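You operate a simulated robot arm through the tools that you are given. There is no shell and no other tool.

Carry out the task below with a simulated robot arm. There is one attempt and no reset: what you move stays moved.

## Task
Top up barrel one from the swing spout to its white line.
Fine: park the spout, close and lock the barrel again; spill nothing.

Only the result counts: the job must be done as asked and must still hold three seconds after the hand-in. Knocking over, shifting, dropping, spilling or breaking anything else fails it.

## Robot
A 6-joint arm with a two-finger gripper, fixed in place. Base frame: the origin is on the floor under the middle of its stand, x ahead of it, y to its left, z up; the work surface is at about z = 0.825. Readings come in m, degrees, newtons and seconds.
It reaches about 1.637 m from its shoulder. Its first joint turns from -166.0 to 166.0 degrees. Payload 3.43 kg.
The TCP is the grasp point between the finger pads, 0.02 m short of the fingertips. In the tool frame z runs along the fingers and y along their closing line. The gripper opens to 0.19 m; its body begins 0.248 m behind the TCP.
Orientation is that of the tool frame in the base frame, as a unit quaternion [x, y, z, w]. With the fingers straight down and closing along the base's y, the tool's x points along the base's -x, its y along +y and its z along -z.

## Interface
- The arm moves only by the tool play_rows. Its argument "commands" is a list of rows, each a list of 3 entries, a list of its own where there are three numbers: the shift along the tool's x, y, z in m, then the turn, a rotation vector about the tool's x, y, z in degrees, then the finger opening in m, from 0 to 0.19. In form: [[[x, y, z], [rx, ry, rz], claw], ...]. A call has 1 to 20 rows; each row is the pose to reach, as a shift and turn from the pose commanded when the call began, along the tool's axes at that moment. Each row takes 0.2 s and may step no farther than 0.05 m and 8.6 degrees from the row before; otherwise, or with a gripper value out of range, the whole call is refused. A pose out of reach is approached as far as the arm can. The call stops where the force on the tool passes 90 N (or 10 N more than at its start, if that is more) or the arm is blocked; 0.2 s more then pass. The fingers move at their own pace (about 0.045 m/s each) and stop on an object; they squeeze with about 22 N. The grip force told is the motor's: it shows also when the fingers shut on nothing. Time passes only in rows, and 0.2 s behind the last, so rows that repeat a pose let the fingers close. The reply holds the time, the measured pose of the TCP, the force on the tool along the base axes, the opening and the grip force, in the units named above and with some noise, with the torque about the TCP (base axes, N m) and any sound that the robot's microphone picked up, and new pictures: "views" is both (left out), scene, wrist or none.
- Cameras (640 x 400 px; columns grow to the right, rows downward): "scene" is fixed at [0.4005, 0.6512, 1.5472]; the picture's right is [-0.84, -0.54, 0.00], its down [0.07, -0.11, -0.99] and it looks along [0.53, -0.84, 0.13] (base axes); focal length 214 px, centre (320, 200). "wrist" rides on the gripper at [0.07, -0.008, -0.288] in the tool frame; the picture's right is [0.12, 0.99, 0.00], its down [-0.96, 0.12, -0.25] and it looks along [-0.25, 0.03, 0.97] (tool axes); focal length 261 px, centre (320, 200). There is no depth. A picture from a camera that has moved, and an enlarged one, comes with that camera's place and axes in the base frame and with its lens.
- slide_trunk(by): slides the trunk up (or, below 0, down) by that many m; the arm rides with it, the base frame stays. It gives what a move gives, with no picture.
- enlarge(camera, box): a new picture of the part [left, top, right, bottom] of that camera's present view, enlarged. The clock stands still meanwhile.
- finish_job(): hands the job in; it is judged then, once.

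Places have to be worked out from the pictures, the camera data and where the tool is seen. Open the gripper and draw the arm clear of the work before you hand the job in, unless the task says otherwise.

The tools are called after ">>>" by a JSON object that holds its "api" and its "payload". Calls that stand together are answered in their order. play_rows: Moves the arm, as the interface text tells. Its arguments: {"type":"object","properties":{"commands":{"type":"array","items":{"type":"array"}},"views":{"type":"string","enum":["both","scene","wrist","none"]}},"required":["commands"]} The other tools are called the same way: slide_trunk (by) moves the trunk up or down; enlarge (camera, box) takes an enlarged picture of a part of a camera's view; finish_job () hands the job in.

At the start:

```text
time: 0.0
position: [0.7023, 0.4372, 1.3177]
tcp_rot: [0.0, 1.0, 0.0, 0.0]
contact_force: [0.4, 0.2, 0.5]
moment: [0.02, 0.03, 0.03]
grip_width: 0.19
finger_force: 0.0
trunk travel left (down, up): [-0.227, 0.013]
```

scene: 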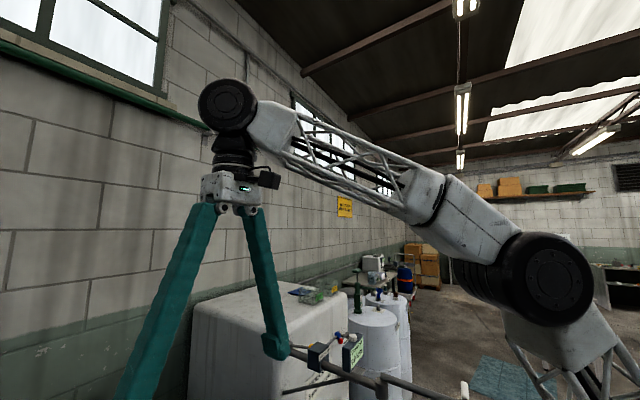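
wrist: 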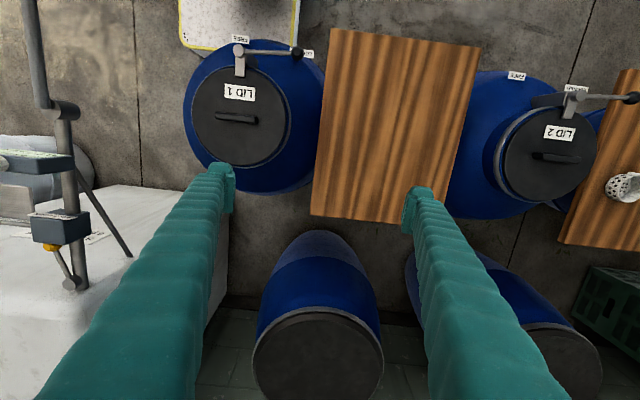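

The wrist view shows two blue barrels with black lids (LID 1, LID 2), a wooden board between them, and at left a pipe with labelled boxes (the swing spout?). I'll enlarge both views to read the labels.

>>> {"api": "enlarge", "payload": {"camera": "wrist", "box": [160, 0, 340, 200]}}

>>> {"api": "enlarge", "payload": {"camera": "wrist", "box": [0, 0, 180, 300]}}

>>> {"api": "enlarge", "payload": {"camera": "scene", "box": [180, 230, 480, 400]}}

>>> {"api": "enlarge", "payload": {"camera": "wrist", "box": [400, 40, 640, 240]}}

```text
2.00 times, centred on (250, 100) of wrist
camera zoom: at [0.6302, 0.4291, 1.6048], right [-0.12, 0.99, 0.0], down [0.96, 0.12, 0.25], along [0.25, 0.03, -0.97], focal length 521 px, centre (460, 400)
```

zoom: 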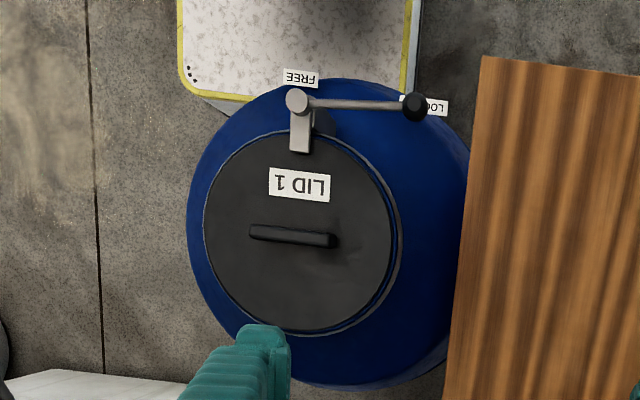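

```text
1.33 times, centred on (90, 150) of wrist
camera zoom: at [0.6302, 0.4291, 1.6048], right [-0.12, 0.99, 0.0], down [0.96, 0.12, 0.25], along [0.25, 0.03, -0.97], focal length 348 px, centre (627, 267)
```

zoom: 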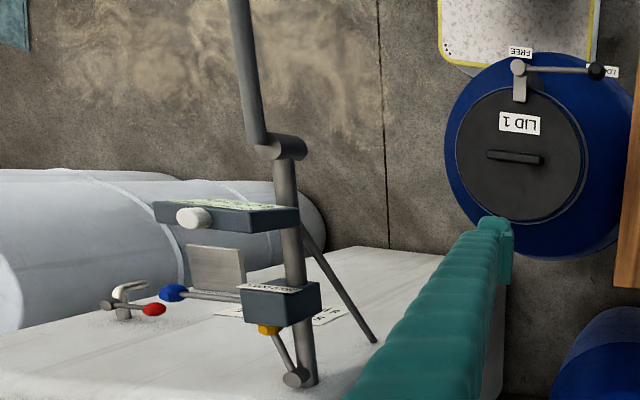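

```text
2.13 times, centred on (330, 315) of scene
camera zoom: at [0.4005, 0.6512, 1.5472], right [-0.84, -0.54, 0.0], down [0.07, -0.11, -0.99], along [0.53, -0.84, 0.13], focal length 458 px, centre (299, -45)
```

zoom: 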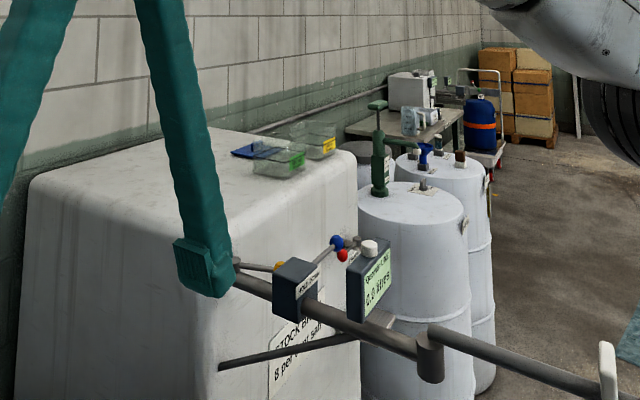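

```text
2.00 times, centred on (520, 140) of wrist
camera zoom: at [0.6302, 0.4291, 1.6048], right [-0.12, 0.99, 0.0], down [0.96, 0.12, 0.25], along [0.25, 0.03, -0.97], focal length 521 px, centre (-80, 320)
```

zoom: 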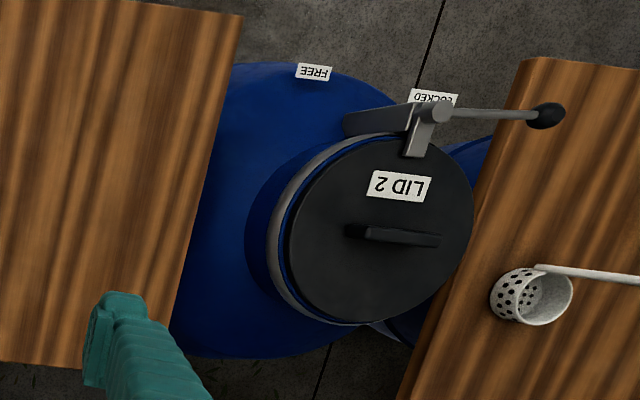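

I need to read the small labels on the spout and boxes, so I'll enlarge further.

>>> {"api": "enlarge", "payload": {"camera": "scene", "box": [290, 320, 400, 400]}}

>>> {"api": "enlarge", "payload": {"camera": "scene", "box": [360, 340, 500, 400]}}

>>> {"api": "enlarge", "payload": {"camera": "wrist", "box": [0, 120, 110, 300]}}

>>> {"api": "enlarge", "payload": {"camera": "wrist", "box": [0, 130, 80, 190]}}

>>> {"api": "enlarge", "payload": {"camera": "wrist", "box": [20, 200, 120, 270]}}

>>> {"api": "enlarge", "payload": {"camera": "wrist", "box": [170, 0, 330, 60]}}

```text
5.00 times, centred on (345, 360) of scene
camera zoom: at [0.4005, 0.6512, 1.5472], right [-0.84, -0.54, 0.0], down [0.07, -0.11, -0.99], along [0.53, -0.84, 0.13], focal length 1072 px, centre (195, -600)
```

zoom: 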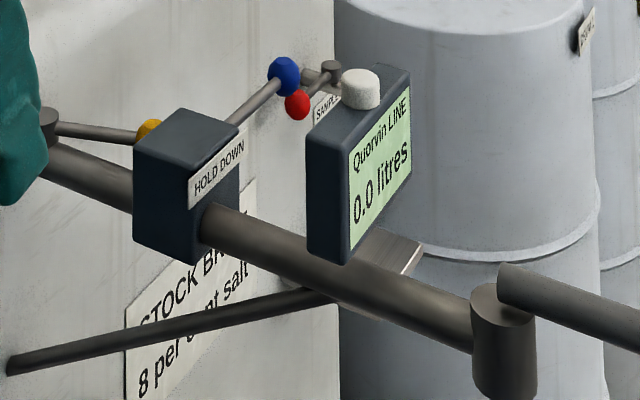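

```text
4.57 times, centred on (430, 370) of scene
camera zoom: at [0.4005, 0.6512, 1.5472], right [-0.84, -0.54, 0.0], down [0.07, -0.11, -0.99], along [0.53, -0.84, 0.13], focal length 980 px, centre (-183, -577)
```

zoom: 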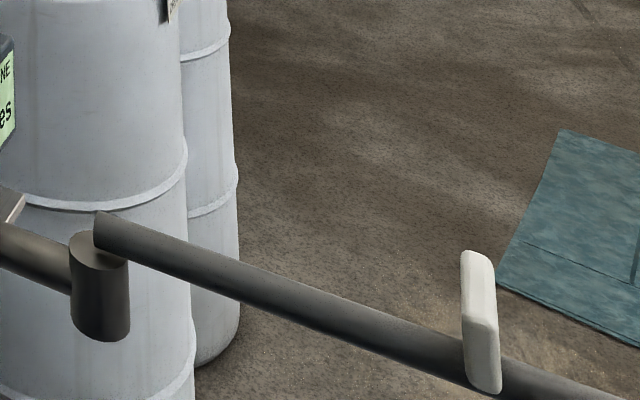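

```text
2.22 times, centred on (55, 210) of wrist
camera zoom: at [0.6302, 0.4291, 1.6048], right [-0.12, 0.99, 0.0], down [0.96, 0.12, 0.25], along [0.25, 0.03, -0.97], focal length 579 px, centre (909, 178)
```

zoom: 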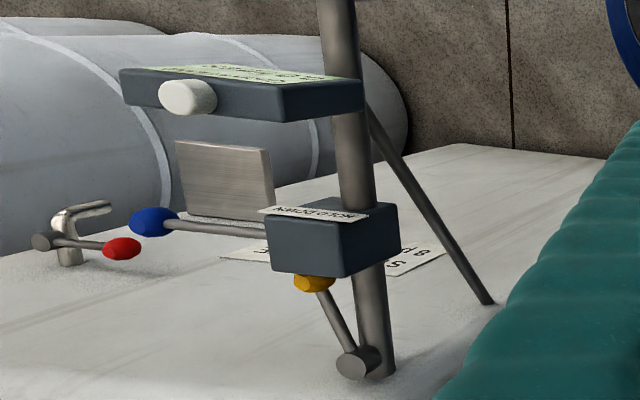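

```text
6.67 times, centred on (40, 160) of wrist
camera zoom: at [0.6302, 0.4291, 1.6048], right [-0.12, 0.99, 0.0], down [0.96, 0.12, 0.25], along [0.25, 0.03, -0.97], focal length 1738 px, centre (2187, 467)
```

zoom: 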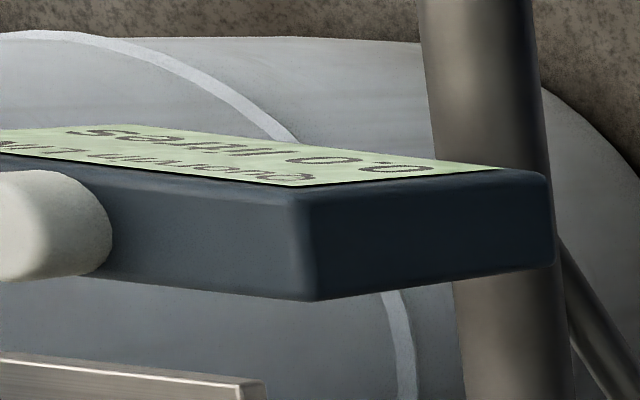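

```text
5.71 times, centred on (70, 235) of wrist
camera zoom: at [0.6302, 0.4291, 1.6048], right [-0.12, 0.99, 0.0], down [0.96, 0.12, 0.25], along [0.25, 0.03, -0.97], focal length 1489 px, centre (1749, 0)
```

zoom: 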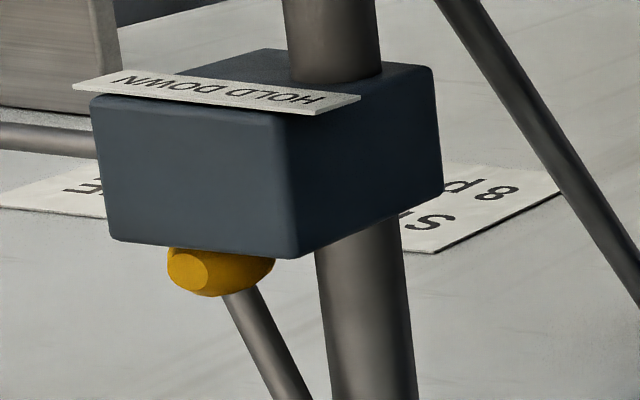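

```text
4.00 times, centred on (250, 30) of wrist
camera zoom: at [0.6302, 0.4291, 1.6048], right [-0.12, 0.99, 0.0], down [0.96, 0.12, 0.25], along [0.25, 0.03, -0.97], focal length 1043 px, centre (600, 880)
```

zoom: 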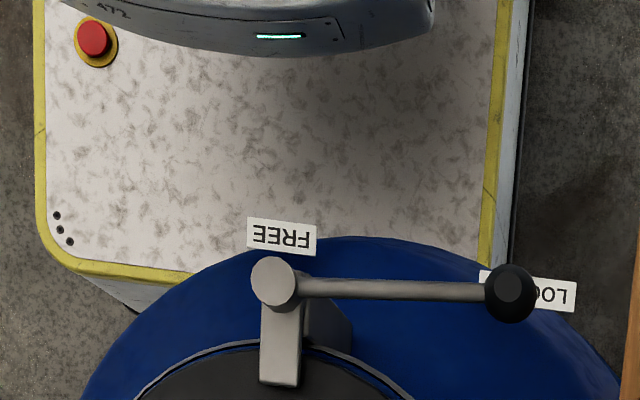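

The lines of sight put the spout elbow near (0.66, -0.15, 1.02), the HOLD DOWN box near (0.88, -0.14, 1.05) and lid 1 near (0.62, 0.19). I'll look at the wall sign and the valve group more closely.

>>> {"api": "enlarge", "payload": {"camera": "scene", "box": [330, 190, 360, 225]}}

>>> {"api": "enlarge", "payload": {"camera": "scene", "box": [260, 240, 480, 340]}}

>>> {"api": "enlarge", "payload": {"camera": "scene", "box": [320, 325, 380, 365]}}

>>> {"api": "enlarge", "payload": {"camera": "wrist", "box": [0, 190, 80, 290]}}

```text
11.43 times, centred on (345, 208) of scene
camera zoom: at [0.4005, 0.6512, 1.5472], right [-0.84, -0.54, 0.0], down [0.07, -0.11, -0.99], along [0.53, -0.84, 0.13], focal length 2451 px, centre (34, 114)
```

zoom: 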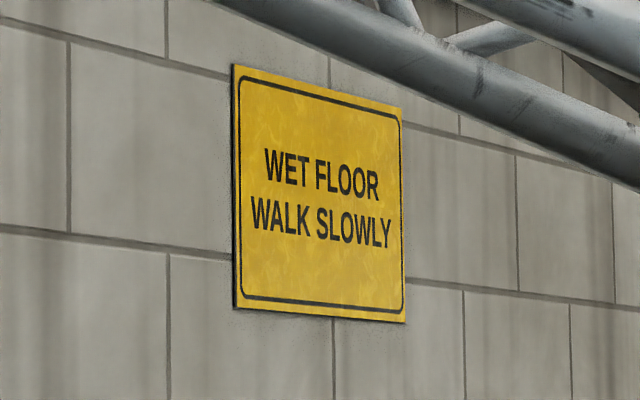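

```text
2.91 times, centred on (370, 290) of scene
camera zoom: at [0.4005, 0.6512, 1.5472], right [-0.84, -0.54, 0.0], down [0.07, -0.11, -0.99], along [0.53, -0.84, 0.13], focal length 624 px, centre (174, -62)
```

zoom: 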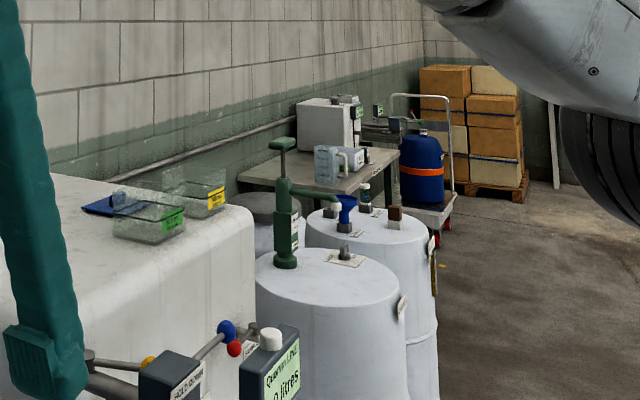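

```text
10.00 times, centred on (350, 345) of scene
camera zoom: at [0.4005, 0.6512, 1.5472], right [-0.84, -0.54, 0.0], down [0.07, -0.11, -0.99], along [0.53, -0.84, 0.13], focal length 2145 px, centre (20, -1250)
```

zoom: 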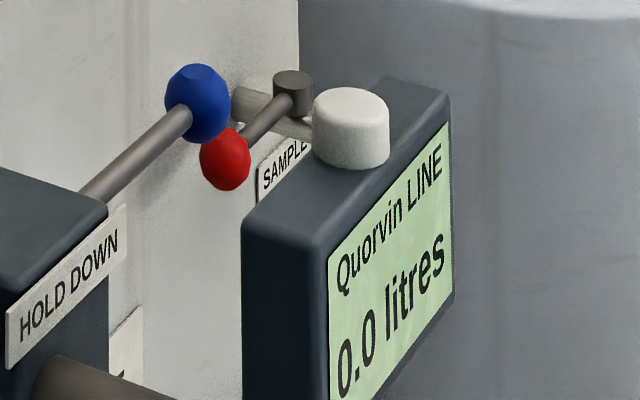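

```text
4.00 times, centred on (40, 240) of wrist
camera zoom: at [0.6302, 0.4291, 1.6048], right [-0.12, 0.99, 0.0], down [0.96, 0.12, 0.25], along [0.25, 0.03, -0.97], focal length 1043 px, centre (1440, 40)
```

zoom: 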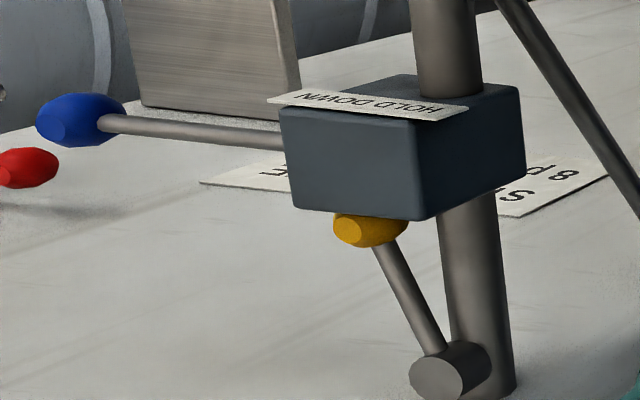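

Blue lever comes from the HOLD DOWN box (dead-man valve), an amber lever sits on the pipe by the tank, and the red one is a sample tap. I'll move above barrel 1 for a straight look at its lid and clamp lever.

>>> {"api": "play_rows", "payload": {"commands": [[[0.03, -0.035, 0], [0, 0, 0], 0.19], [[0.06, -0.07, 0], [0, 0, 0], 0.19], [[0.09, -0.105, 0], [0, 0, 0], 0.19], [[0.12, -0.14, 0], [0, 0, 0], 0.15], [[0.15, -0.175, 0], [0, 0, 0], 0.12], [[0.18, -0.21, 0], [0, 0, 0], 0.08], [[0.2, -0.24, 0], [0, 0, 0], 0.08], [[0.2, -0.24, 0], [0, 0, 0], 0.08]]}}

```text
time: 1.8
position: [0.5033, 0.199, 1.3173]
tcp_rot: [0.0, 1.0, 0.0, 0.001]
contact_force: [0.3, 0.7, 0.1]
moment: [0.02, -0.09, 0.01]
grip_width: 0.0855
finger_force: 0.0
trunk travel left (down, up): [-0.227, 0.013]
camera wrist: at [0.4301, 0.1904, 1.6042], right [-0.12, 0.99, 0.0], down [0.96, 0.12, 0.25], along [0.25, 0.03, -0.97], focal length 261 px, centre (320, 200)
```

scene: 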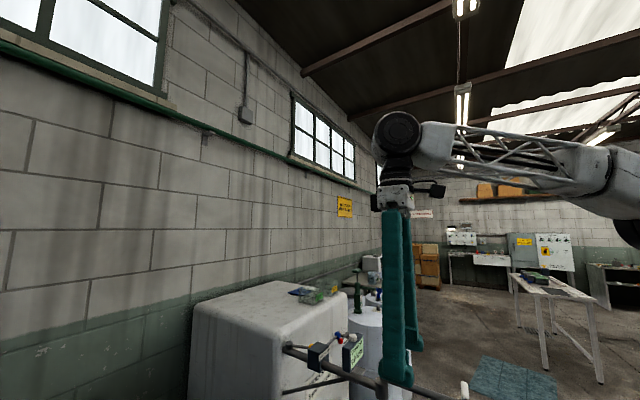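
wrist: 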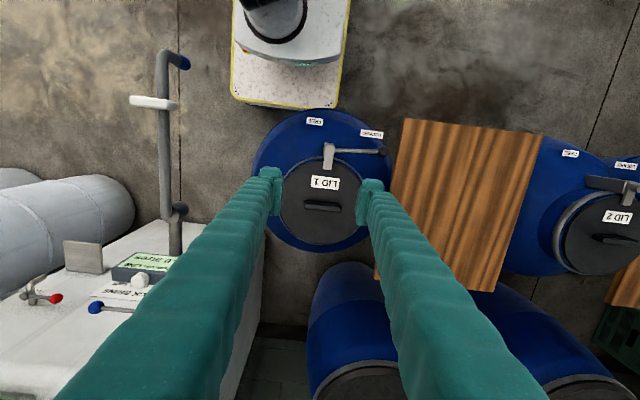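

The whole spout is now visible: an arm from the elbow with a white crossbar handle and a bent nozzle with a blue tip. I'll enlarge the lid and spout.

>>> {"api": "enlarge", "payload": {"camera": "wrist", "box": [240, 90, 410, 260]}}

>>> {"api": "enlarge", "payload": {"camera": "wrist", "box": [110, 30, 230, 230]}}

>>> {"api": "enlarge", "payload": {"camera": "wrist", "box": [0, 200, 200, 340]}}

>>> {"api": "enlarge", "payload": {"camera": "wrist", "box": [520, 120, 640, 320]}}

>>> {"api": "enlarge", "payload": {"camera": "scene", "box": [420, 200, 640, 330]}}

```text
2.35 times, centred on (325, 175) of wrist
camera zoom: at [0.4301, 0.1904, 1.6042], right [-0.12, 0.99, 0.0], down [0.96, 0.12, 0.25], along [0.25, 0.03, -0.97], focal length 613 px, centre (308, 259)
```

zoom: 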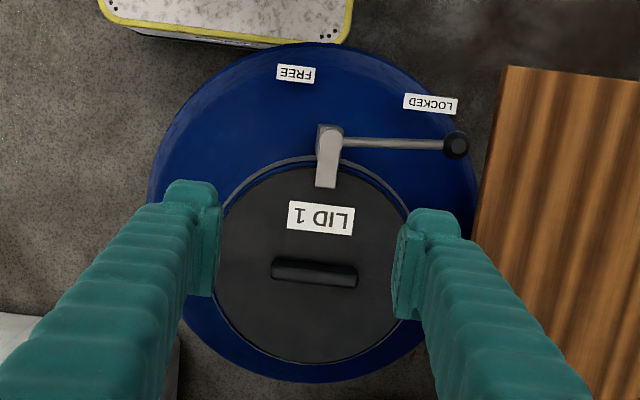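

```text
2.00 times, centred on (170, 130) of wrist
camera zoom: at [0.4301, 0.1904, 1.6042], right [-0.12, 0.99, 0.0], down [0.96, 0.12, 0.25], along [0.25, 0.03, -0.97], focal length 521 px, centre (620, 340)
```

zoom: 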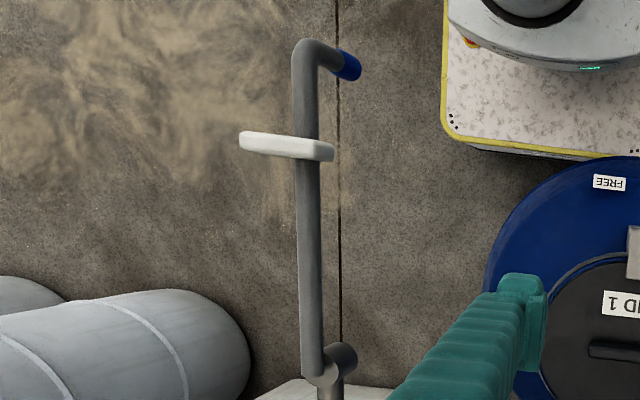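

```text
2.86 times, centred on (100, 270) of wrist
camera zoom: at [0.4301, 0.1904, 1.6042], right [-0.12, 0.99, 0.0], down [0.96, 0.12, 0.25], along [0.25, 0.03, -0.97], focal length 745 px, centre (949, 0)
```

zoom: 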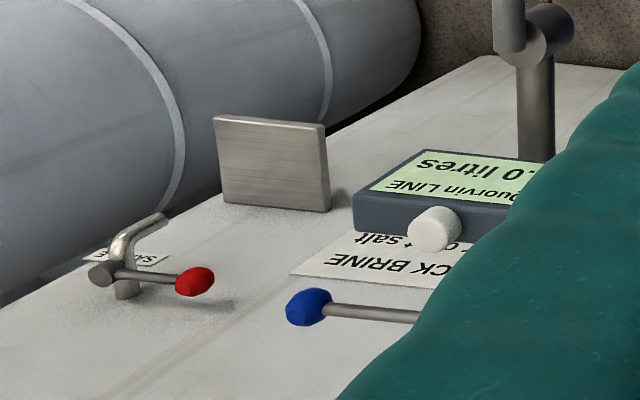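

```text
2.00 times, centred on (580, 220) of wrist
camera zoom: at [0.4301, 0.1904, 1.6042], right [-0.12, 0.99, 0.0], down [0.96, 0.12, 0.25], along [0.25, 0.03, -0.97], focal length 521 px, centre (-200, 160)
```

zoom: 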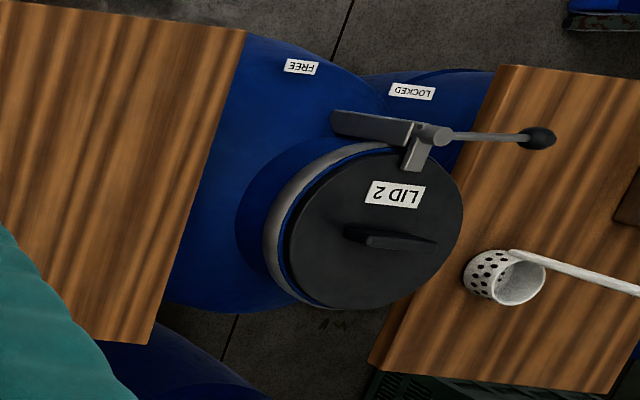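

```text
2.91 times, centred on (530, 265) of scene
camera zoom: at [0.4005, 0.6512, 1.5472], right [-0.84, -0.54, 0.0], down [0.07, -0.11, -0.99], along [0.53, -0.84, 0.13], focal length 624 px, centre (-291, 11)
```

zoom: 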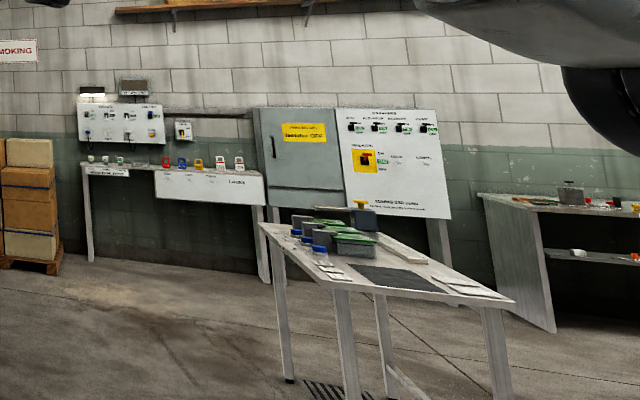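

Working out positions: lid handle (0.62, 0.22, 0.925), lever pivot (0.46, 0.21, 0.89) with its knob at (0.46, 0.354, 0.93), spout elbow (0.648, -0.125), crossbar (0.415, -0.125, 1.086), blue lever ball (0.909, -0.303, 1.05). Next I go over to the valve group for a closer look before touching anything.

>>> {"api": "play_rows", "payload": {"commands": [[[-0.02, -0.04, 0], [0, 0, 0], 0.02], [[-0.04, -0.08, 0], [0, 0, 0], 0.02], [[-0.06, -0.12, 0], [0, 0, 0], 0.02], [[-0.08, -0.16, 0], [0, 0, 0], 0.02], [[-0.1, -0.2, 0], [0, 0, 0], 0.02], [[-0.12, -0.24, 0], [0, 0, 0], 0.02], [[-0.14, -0.28, 0], [0, 0, 0], 0.02], [[-0.16, -0.32, 0], [0, 0, 0], 0.02], [[-0.18, -0.36, 0], [0, 0, 0], 0.02], [[-0.2, -0.4, 0], [0, 0, 0], 0.02], [[-0.2, -0.4, 0], [0, 0, 0], 0.02]]}}

```text
time: 4.2
position: [0.7039, -0.208, 1.3103]
tcp_rot: [0.0, 1.0, -0.001, -0.002]
contact_force: [0.4, -0.1, -0.3]
moment: [0.04, 0.09, 0.01]
grip_width: 0.0198
finger_force: 0.2
trunk travel left (down, up): [-0.227, 0.013]
camera wrist: at [0.633, -0.2162, 1.5985], right [-0.12, 0.99, 0.0], down [0.96, 0.12, 0.25], along [0.24, 0.03, -0.97], focal length 261 px, centre (320, 200)
```

scene: 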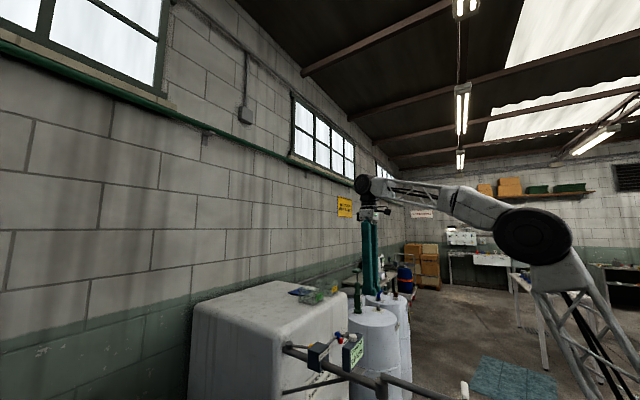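
wrist: 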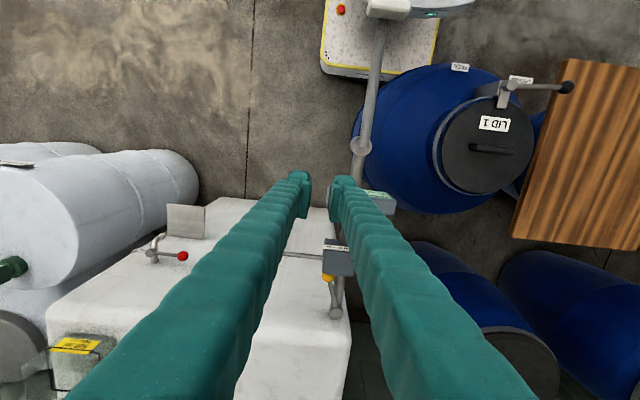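

The arm isn't blocking the view now, so I'll zoom in on the valves from both cameras.

>>> {"api": "enlarge", "payload": {"camera": "wrist", "box": [270, 180, 400, 330]}}

>>> {"api": "enlarge", "payload": {"camera": "scene", "box": [270, 325, 370, 390]}}

>>> {"api": "enlarge", "payload": {"camera": "wrist", "box": [420, 50, 580, 210]}}

```text
2.67 times, centred on (335, 255) of wrist
camera zoom: at [0.633, -0.2162, 1.5985], right [-0.12, 0.99, 0.0], down [0.96, 0.12, 0.25], along [0.24, 0.03, -0.97], focal length 695 px, centre (280, 53)
```

zoom: 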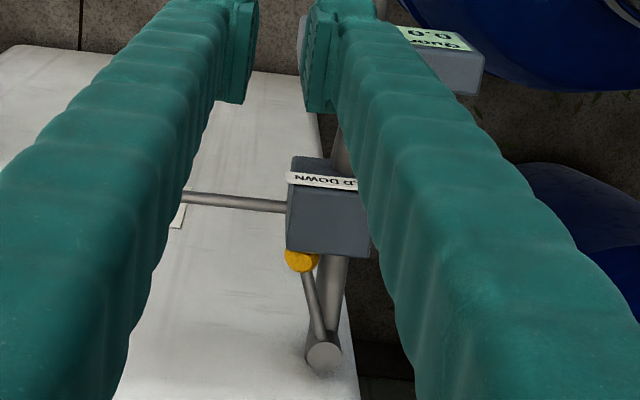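

```text
6.15 times, centred on (320, 358) of scene
camera zoom: at [0.4005, 0.6512, 1.5472], right [-0.84, -0.54, 0.0], down [0.07, -0.11, -0.99], along [0.53, -0.84, 0.13], focal length 1320 px, centre (320, -769)
```

zoom: 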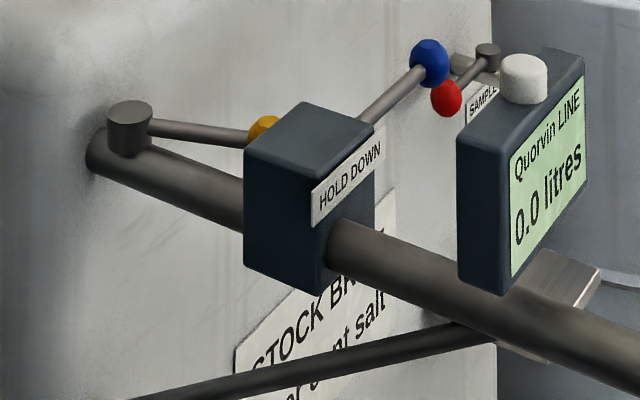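

```text
2.50 times, centred on (500, 130) of wrist
camera zoom: at [0.633, -0.2162, 1.5985], right [-0.12, 0.99, 0.0], down [0.96, 0.12, 0.25], along [0.24, 0.03, -0.97], focal length 652 px, centre (-130, 375)
```

zoom: 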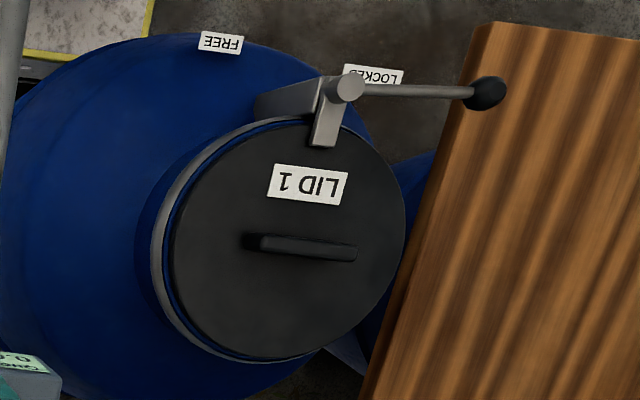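

The amber valve's lever lies along the pipe, so it looks open, and the meter reads 0.0. I'll now go above lid 1's lever and turn the gripper 90° so the fingers straddle the lever bar.

>>> {"api": "play_rows", "payload": {"commands": [[[0.0203, 0.0423, 0], [0, 0, 7.5], 0.04], [[0.0407, 0.0847, 0], [0, 0, 15], 0.06], [[0.061, 0.127, 0], [0, 0, 22.5], 0.08], [[0.0813, 0.1693, 0], [0, 0, 30], 0.08], [[0.1017, 0.2117, 0], [0, 0, 37.5], 0.08], [[0.122, 0.254, 0], [0, 0, 45], 0.08], [[0.1423, 0.2963, 0], [0, 0, 52.5], 0.08], [[0.1627, 0.3387, 0], [0, 0, 60], 0.08], [[0.183, 0.381, 0], [0, 0, 67.5], 0.08], [[0.2033, 0.4233, 0], [0, 0, 75], 0.08], [[0.2237, 0.4657, 0], [0, 0, 82.5], 0.08], [[0.244, 0.508, 0], [0, 0, 90], 0.08], [[0.244, 0.508, 0.04], [0, 0, 90], 0.08], [[0.244, 0.508, 0.08], [0, 0, 90], 0.08], [[0.244, 0.508, 0.12], [0, 0, 90], 0.08], [[0.244, 0.508, 0.16], [0, 0, 90], 0.08], [[0.244, 0.508, 0.16], [0, 0, 90], 0.08]]}}

```text
time: 7.8
position: [0.4572, 0.303, 1.1573]
tcp_rot: [0.707, 0.707, -0.001, 0.0]
contact_force: [0.2, 0.4, 0.8]
moment: [0.0, 0.01, -0.01]
grip_width: 0.0799
finger_force: 0.0
trunk travel left (down, up): [-0.227, 0.013]
camera wrist: at [0.4471, 0.3743, 1.4436], right [0.99, 0.12, 0.0], down [0.12, -0.96, 0.25], along [0.03, -0.25, -0.97], focal length 261 px, centre (320, 200)
```

scene: 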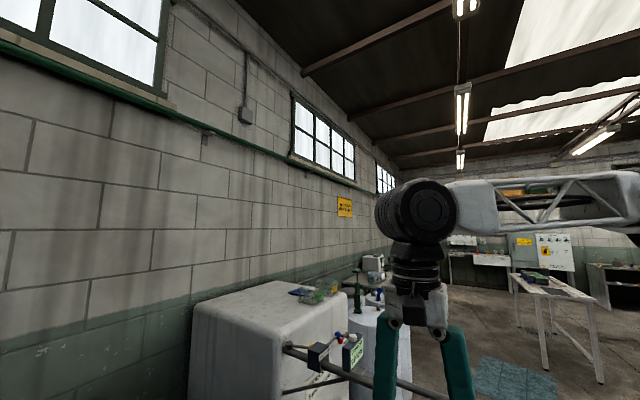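
wrist: 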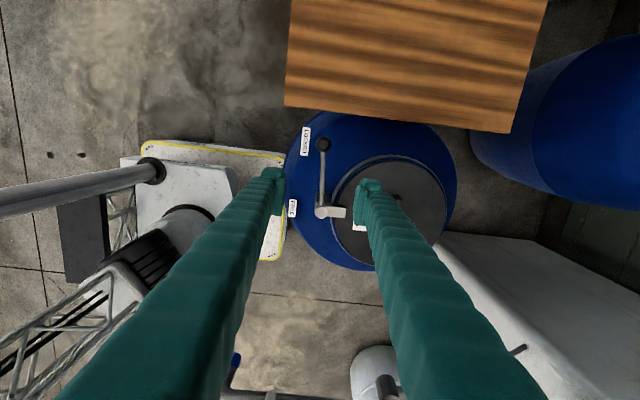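

The lever bar runs between the fingers as wanted. I'll narrow the fingers, shift slightly out toward the knob and come down around it.

>>> {"api": "play_rows", "payload": {"commands": [[[0.015, 0.002, 0.04], [0, 0, 0], 0.06], [[0.03, 0.004, 0.08], [0, 0, 0], 0.06], [[0.03, 0.004, 0.12], [0, 0, 0], 0.055], [[0.03, 0.004, 0.16], [0, 0, 0], 0.055], [[0.03, 0.004, 0.18], [0, 0, 0], 0.055], [[0.03, 0.004, 0.18], [0, 0, 0], 0.055]]}}

>>> {"api": "enlarge", "payload": {"camera": "wrist", "box": [240, 80, 440, 280]}}

>>> {"api": "enlarge", "payload": {"camera": "scene", "box": [380, 300, 520, 400]}}

```text
time: 9.2
position: [0.4605, 0.3356, 0.9756]
tcp_rot: [0.707, 0.707, -0.001, 0.0]
contact_force: [0.0, 0.2, 0.2]
moment: [0.06, 0.0, 0.01]
grip_width: 0.0548
finger_force: 0.0
trunk travel left (down, up): [-0.227, 0.013]
camera wrist: at [0.4497, 0.406, 1.2639], right [0.99, 0.12, 0.0], down [0.12, -0.96, 0.25], along [0.03, -0.25, -0.97], focal length 261 px, centre (320, 200)
```

scene: 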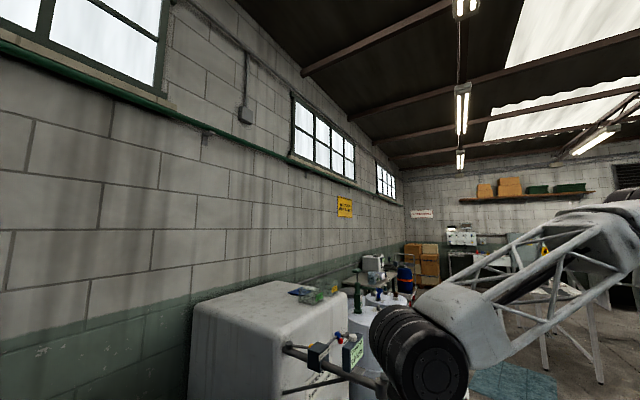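
wrist: 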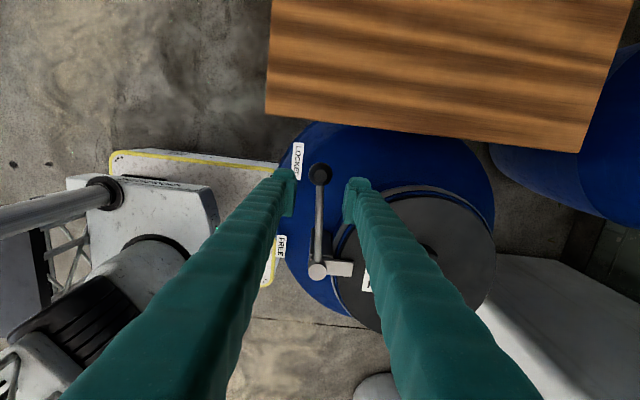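

```text
2.00 times, centred on (340, 180) of wrist
camera zoom: at [0.4497, 0.406, 1.2639], right [0.99, 0.12, 0.0], down [0.12, -0.96, 0.25], along [0.03, -0.25, -0.97], focal length 521 px, centre (280, 240)
```

zoom: 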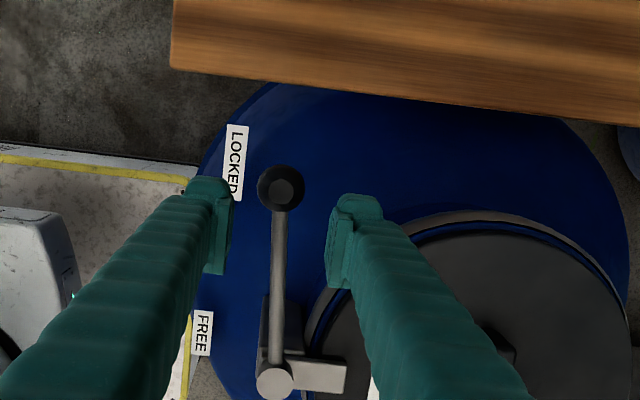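

```text
4.00 times, centred on (450, 350) of scene
camera zoom: at [0.4005, 0.6512, 1.5472], right [-0.84, -0.54, 0.0], down [0.07, -0.11, -0.99], along [0.53, -0.84, 0.13], focal length 858 px, centre (-200, -400)
```

zoom: 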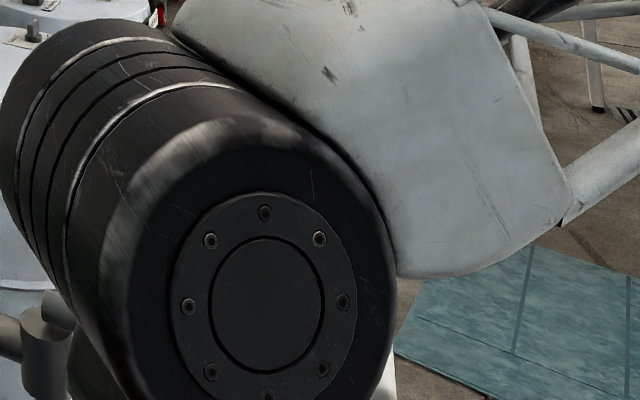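

The knob is at about (0.456, 0.355, 0.93) and the pivot near (0.464, 0.215, 0.92), with the bar centred between the fingers. I'll lower around the bar and narrow the gap to a loose cage.

>>> {"api": "play_rows", "payload": {"commands": [[[-0.01, 0, 0.02], [0, 0, 0], 0.055], [[-0.022, 0, 0.04], [0, 0, 0], 0.055], [[-0.022, 0, 0.06], [0, 0, 0], 0.055], [[-0.022, 0, 0.06], [0, 0, 0], 0.03], [[-0.022, 0, 0.06], [0, 0, 0], 0.03], [[-0.022, 0, 0.06], [0, 0, 0], 0.03]], "views": "wrist"}}

>>> {"api": "enlarge", "payload": {"camera": "wrist", "box": [240, 100, 440, 300]}}

```text
time: 10.6
position: [0.4622, 0.3127, 0.9195]
tcp_rot: [0.707, 0.707, 0.001, 0.0]
contact_force: [-0.4, -0.5, 0.2]
moment: [0.05, -0.03, 0.03]
grip_width: 0.0299
finger_force: 0.1
trunk travel left (down, up): [-0.227, 0.013]
camera wrist: at [0.4527, 0.3829, 1.2064], right [0.99, 0.12, 0.0], down [0.12, -0.96, 0.25], along [0.03, -0.25, -0.97], focal length 261 px, centre (320, 200)
```

wrist: 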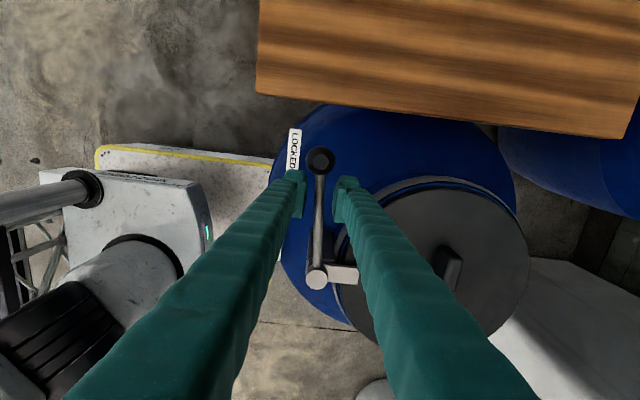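

```text
2.00 times, centred on (340, 200) of wrist
camera zoom: at [0.4527, 0.3829, 1.2064], right [0.99, 0.12, 0.0], down [0.12, -0.96, 0.25], along [0.03, -0.25, -0.97], focal length 521 px, centre (280, 200)
```

zoom: 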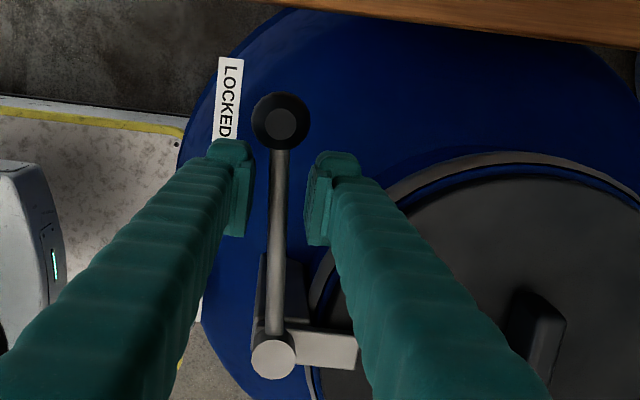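

The bar is caged between the pads without load. I'll swing it around the pivot (0.465, 0.2155) counter-clockwise toward FREE, first 45°, and check.

>>> {"api": "play_rows", "payload": {"commands": [[[-0.0012, -0.0127, 0], [0, 0, -7.5], 0.03], [[-0.0041, -0.0251, 0], [0, 0, -15], 0.03], [[-0.0085, -0.037, 0], [0, 0, -22.5], 0.03], [[-0.0145, -0.0482, 0], [0, 0, -30], 0.03], [[-0.0219, -0.0586, 0], [0, 0, -37.5], 0.03], [[-0.0306, -0.0678, 0], [0, 0, -45], 0.03]]}}

>>> {"api": "enlarge", "payload": {"camera": "wrist", "box": [240, 100, 440, 300]}}

```text
time: 12.0
position: [0.3922, 0.2829, 0.9174]
tcp_rot: [0.382, 0.924, -0.001, 0.0]
contact_force: [0.3, 0.1, 0.1]
moment: [-0.03, 0.04, 0.04]
grip_width: 0.0298
finger_force: 0.0
trunk travel left (down, up): [-0.227, 0.013]
camera wrist: at [0.3352, 0.3271, 1.2044], right [0.62, 0.79, 0.0], down [0.76, -0.6, 0.25], along [0.19, -0.15, -0.97], focal length 261 px, centre (320, 200)
```

scene: 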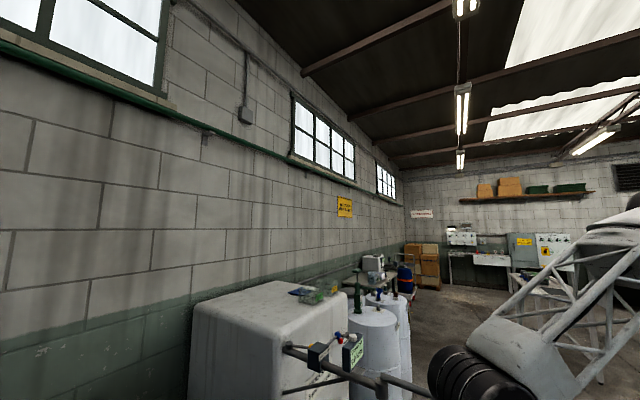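
wrist: 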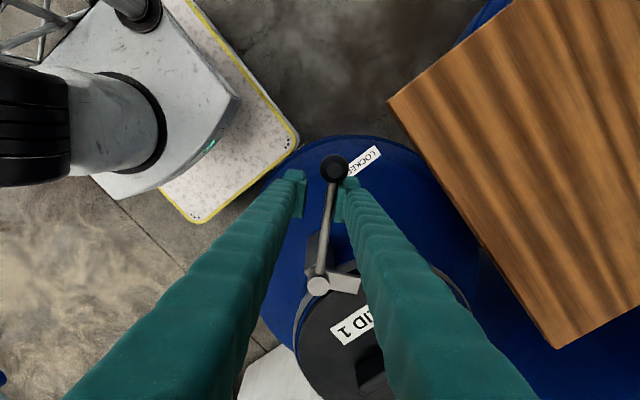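

```text
2.00 times, centred on (340, 200) of wrist
camera zoom: at [0.3352, 0.3271, 1.2044], right [0.62, 0.79, 0.0], down [0.76, -0.6, 0.25], along [0.19, -0.15, -0.97], focal length 521 px, centre (280, 200)
```

zoom: 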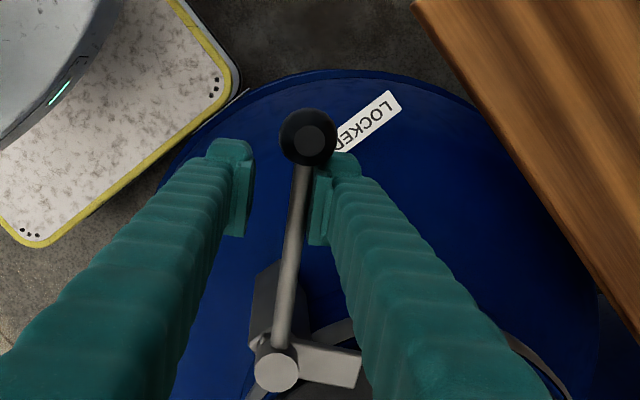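

The lever followed with almost no force. I'll repeat another 45° along the same arc.

>>> {"api": "play_rows", "payload": {"commands": [[[-0.0012, -0.0127, 0], [0, 0, -7.5], 0.03], [[-0.0041, -0.0251, 0], [0, 0, -15], 0.03], [[-0.0085, -0.037, 0], [0, 0, -22.5], 0.03], [[-0.0145, -0.0482, 0], [0, 0, -30], 0.03], [[-0.0219, -0.0586, 0], [0, 0, -37.5], 0.03], [[-0.0306, -0.0678, 0], [0, 0, -45], 0.03]], "views": "wrist"}}

>>> {"api": "enlarge", "payload": {"camera": "wrist", "box": [240, 100, 440, 300]}}

```text
time: 13.4
position: [0.3693, 0.2119, 0.9166]
tcp_rot: [-0.001, 1.0, 0.0, 0.0]
contact_force: [-0.2, -0.1, -0.1]
moment: [-0.07, 0.05, 0.01]
grip_width: 0.0299
finger_force: 0.0
trunk travel left (down, up): [-0.227, 0.013]
camera wrist: at [0.2974, 0.2036, 1.2042], right [-0.12, 0.99, 0.0], down [0.96, 0.12, 0.25], along [0.25, 0.03, -0.97], focal length 261 px, centre (320, 200)
```

wrist: 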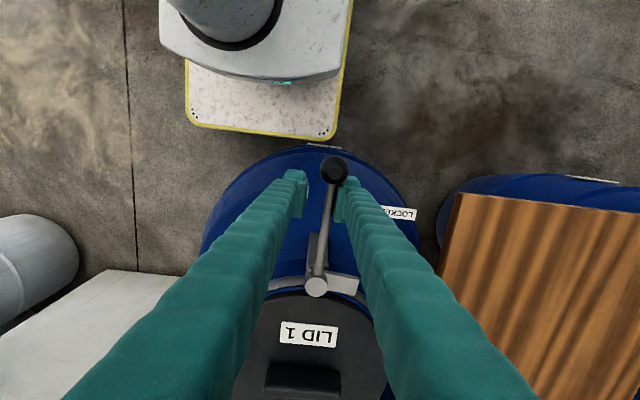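

```text
2.00 times, centred on (340, 200) of wrist
camera zoom: at [0.2974, 0.2036, 1.2042], right [-0.12, 0.99, 0.0], down [0.96, 0.12, 0.25], along [0.25, 0.03, -0.97], focal length 521 px, centre (280, 200)
```

zoom: 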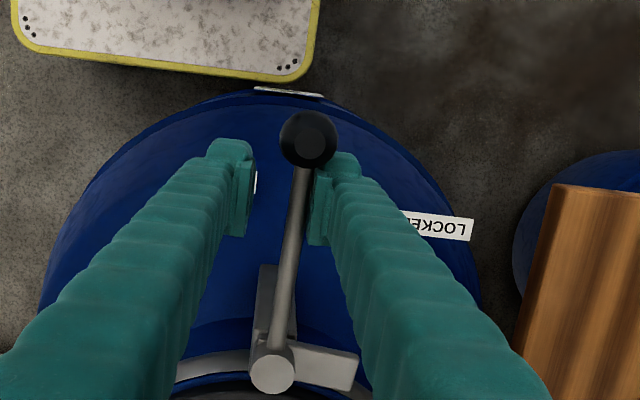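

The lever is now at about 177° (some 84° turned) and the clamp finger has swung off the lid. I'll push on gently in small steps to find the end stop at FREE.

>>> {"api": "play_rows", "payload": {"commands": [[[-0.0003, -0.0064, 0], [0, 0, -3.75], 0.03], [[-0.0012, -0.0127, 0], [0, 0, -7.5], 0.03], [[-0.0012, -0.0127, 0], [0, 0, -7.5], 0.03]], "views": "wrist"}}

>>> {"api": "enlarge", "payload": {"camera": "wrist", "box": [240, 100, 440, 300]}}

```text
time: 14.2
position: [0.3705, 0.2007, 0.9169]
tcp_rot: [-0.066, 0.998, 0.0, 0.0]
contact_force: [3.1, 3.8, 0.9]
moment: [0.0, 0.04, -0.15]
grip_width: 0.0314
finger_force: 1.2
trunk travel left (down, up): [-0.227, 0.013]
camera wrist: at [0.2999, 0.1826, 1.2043], right [-0.25, 0.97, 0.0], down [0.94, 0.24, 0.25], along [0.24, 0.06, -0.97], focal length 261 px, centre (320, 200)
```

wrist: 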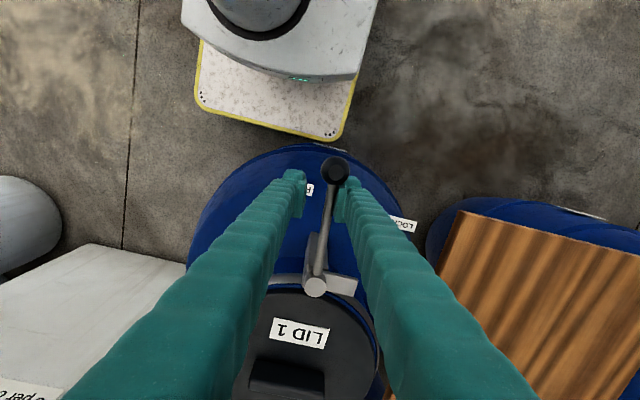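

```text
2.00 times, centred on (340, 200) of wrist
camera zoom: at [0.2999, 0.1826, 1.2043], right [-0.25, 0.97, 0.0], down [0.94, 0.24, 0.25], along [0.24, 0.06, -0.97], focal length 521 px, centre (280, 200)
```

zoom: 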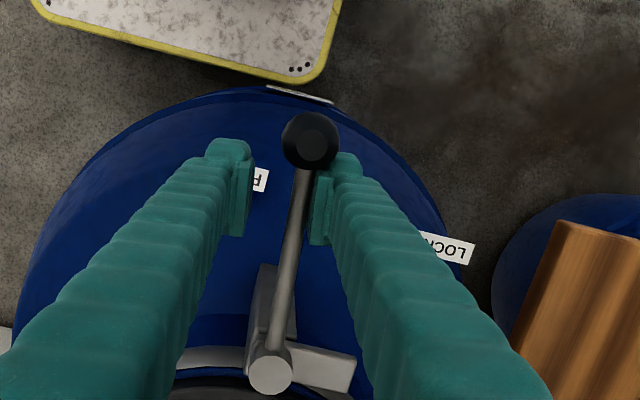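

The end stop is reached: lever about 184°, i.e. 90° from LOCKED, with a few newtons of resistance. I'll back off slightly, open the fingers and lift straight up.

>>> {"api": "play_rows", "payload": {"commands": [[[0.0003, 0.0064, 0], [0, 0, 3.75], 0.04], [[0.0003, 0.0064, 0], [0, 0, 3.75], 0.06], [[0.0003, 0.0064, -0.03], [0, 0, 3.75], 0.06], [[0.0003, 0.0064, -0.07], [0, 0, 3.75], 0.06], [[0.0003, 0.0064, -0.11], [0, 0, 3.75], 0.06], [[0.0003, 0.0064, -0.15], [0, 0, 3.75], 0.06], [[0.0003, 0.0064, -0.19], [0, 0, 3.75], 0.06], [[0.0003, 0.0064, -0.19], [0, 0, 3.75], 0.06]], "views": "wrist"}}

>>> {"api": "enlarge", "payload": {"camera": "wrist", "box": [200, 120, 440, 360]}}

```text
time: 16.0
position: [0.3654, 0.2059, 1.1066]
tcp_rot: [-0.033, 0.999, 0.0, 0.0]
contact_force: [-0.3, -0.7, -0.2]
moment: [0.02, 0.01, 0.05]
grip_width: 0.0599
finger_force: 0.1
trunk travel left (down, up): [-0.227, 0.013]
camera wrist: at [0.2951, 0.1928, 1.394], right [-0.18, 0.98, 0.0], down [0.95, 0.18, 0.25], along [0.24, 0.05, -0.97], focal length 261 px, centre (320, 200)
```

wrist: 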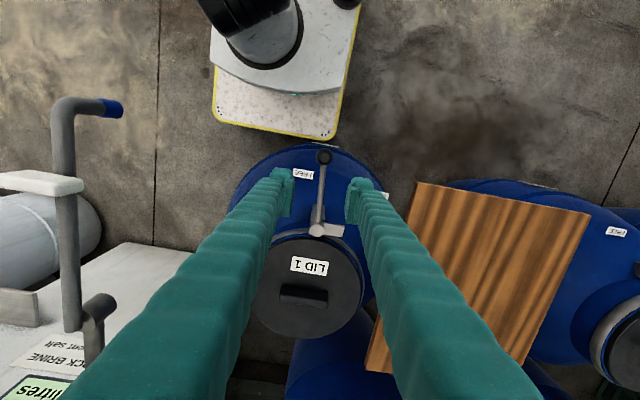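

```text
1.67 times, centred on (320, 240) of wrist
camera zoom: at [0.2951, 0.1928, 1.394], right [-0.18, 0.98, 0.0], down [0.95, 0.18, 0.25], along [0.24, 0.05, -0.97], focal length 434 px, centre (320, 133)
```

zoom: 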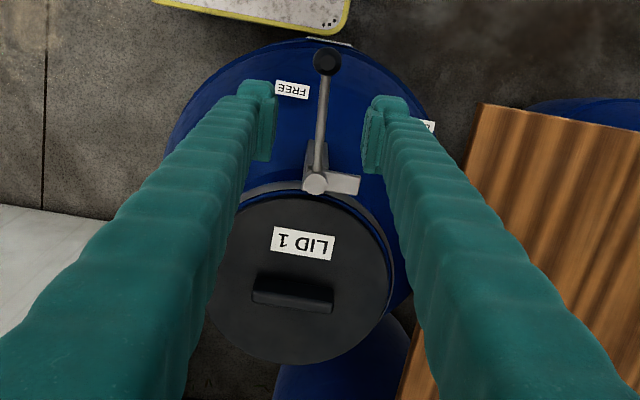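

The lever now points to FREE and the clamp finger is off the lid. I'll move above the lid's handle (about (0.618, 0.22)) with the gripper turned so it closes across the bar.

>>> {"api": "play_rows", "payload": {"commands": [[[-0.0213, -0.0003, 0], [0, 0, 7.8], 0.07], [[-0.0427, -0.0006, 0], [0, 0, 15.6], 0.08], [[-0.064, -0.0009, 0], [0, 0, 23.4], 0.09], [[-0.0853, -0.0012, 0], [0, 0, 31.2], 0.09], [[-0.1066, -0.0015, 0], [0, 0, 39], 0.09], [[-0.128, -0.0018, 0], [0, 0, 46.9], 0.09], [[-0.1493, -0.0022, 0], [0, 0, 54.7], 0.09], [[-0.1706, -0.0025, 0], [0, 0, 62.5], 0.09], [[-0.1919, -0.0028, 0], [0, 0, 70.3], 0.09], [[-0.2133, -0.0031, 0], [0, 0, 78.1], 0.09], [[-0.2346, -0.0034, 0], [0, 0, 85.9], 0.09], [[-0.2539, -0.0037, 0], [0, 0, 93.8], 0.09], [[-0.2539, -0.0037, 0.02], [0, 0, 93.8], 0.09], [[-0.2539, -0.0037, 0.02], [0, 0, 93.8], 0.09]], "views": "wrist"}}

>>> {"api": "enlarge", "payload": {"camera": "wrist", "box": [220, 120, 420, 320]}}

```text
time: 19.0
position: [0.6212, 0.221, 1.0877]
tcp_rot: [0.708, 0.706, 0.001, 0.0]
contact_force: [-1.3, -0.3, -0.1]
moment: [0.03, 0.0, 0.01]
grip_width: 0.0903
finger_force: 0.1
trunk travel left (down, up): [-0.227, 0.013]
camera wrist: at [0.6117, 0.2916, 1.3756], right [0.99, 0.12, 0.0], down [0.11, -0.96, 0.25], along [0.03, -0.25, -0.97], focal length 261 px, centre (320, 200)
```

wrist: 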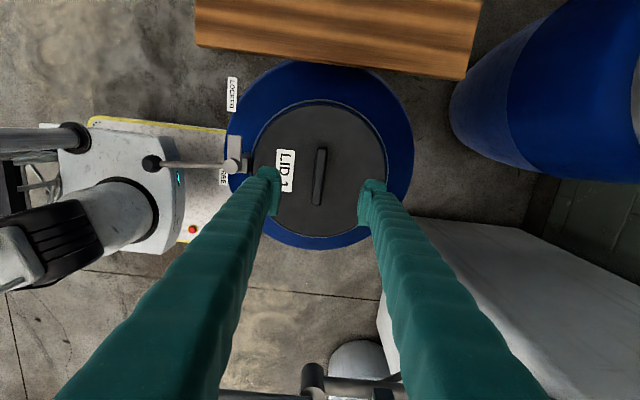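

```text
2.00 times, centred on (320, 220) of wrist
camera zoom: at [0.6117, 0.2916, 1.3756], right [0.99, 0.12, 0.0], down [0.11, -0.96, 0.25], along [0.03, -0.25, -0.97], focal length 521 px, centre (320, 160)
```

zoom: 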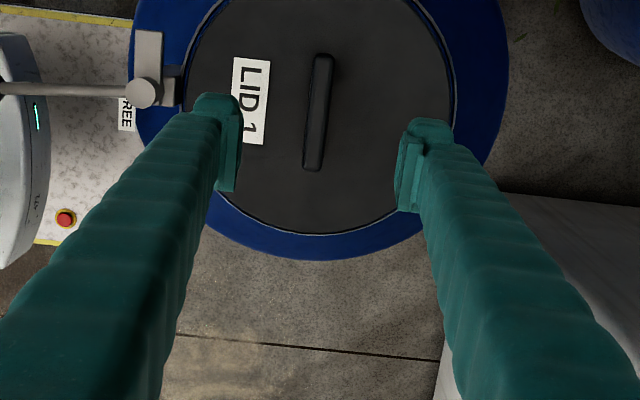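

The handle centre measures (0.619, 0.218), right between the fingers, and the clamp finger is clear of the lid. I'll descend to grip height.

>>> {"api": "play_rows", "payload": {"commands": [[[-0.003, -0.002, 0.04], [0, 0, 0], 0.08], [[-0.003, -0.002, 0.08], [0, 0, 0], 0.08], [[-0.003, -0.002, 0.12], [0, 0, 0], 0.08], [[-0.003, -0.002, 0.15], [0, 0, 0], 0.08], [[-0.003, -0.002, 0.17], [0, 0, 0], 0.08], [[-0.003, -0.002, 0.177], [0, 0, 0], 0.08], [[-0.003, -0.002, 0.177], [0, 0, 0], 0.08]], "views": "wrist"}}

>>> {"api": "enlarge", "payload": {"camera": "wrist", "box": [220, 120, 420, 320]}}

```text
time: 20.2
position: [0.6221, 0.2165, 0.9311]
tcp_rot: [0.707, 0.708, 0.007, 0.004]
contact_force: [-6.0, -7.5, 54.8]
moment: [-0.3, 3.01, 0.55]
grip_width: 0.0857
finger_force: 5.7
trunk travel left (down, up): [-0.227, 0.013]
stopped in row 6: the force on the tool passed its limit at 125 N (the readings are from after the stop); the commanded pose is now the measured one
camera wrist: at [0.6087, 0.2861, 1.2183], right [0.99, 0.12, 0.02], down [0.11, -0.96, 0.24], along [0.04, -0.24, -0.97], focal length 261 px, centre (320, 200)
```

wrist: 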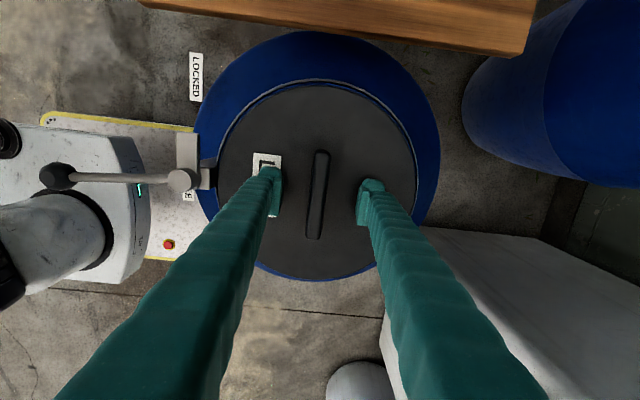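

```text
2.00 times, centred on (320, 220) of wrist
camera zoom: at [0.6087, 0.2861, 1.2183], right [0.99, 0.12, 0.02], down [0.11, -0.96, 0.24], along [0.04, -0.24, -0.97], focal length 521 px, centre (320, 160)
```

zoom: 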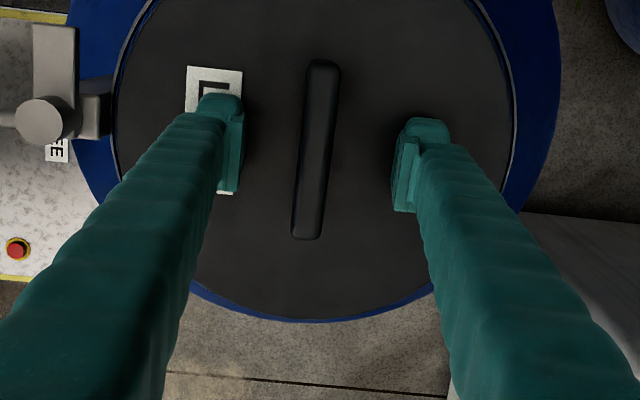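

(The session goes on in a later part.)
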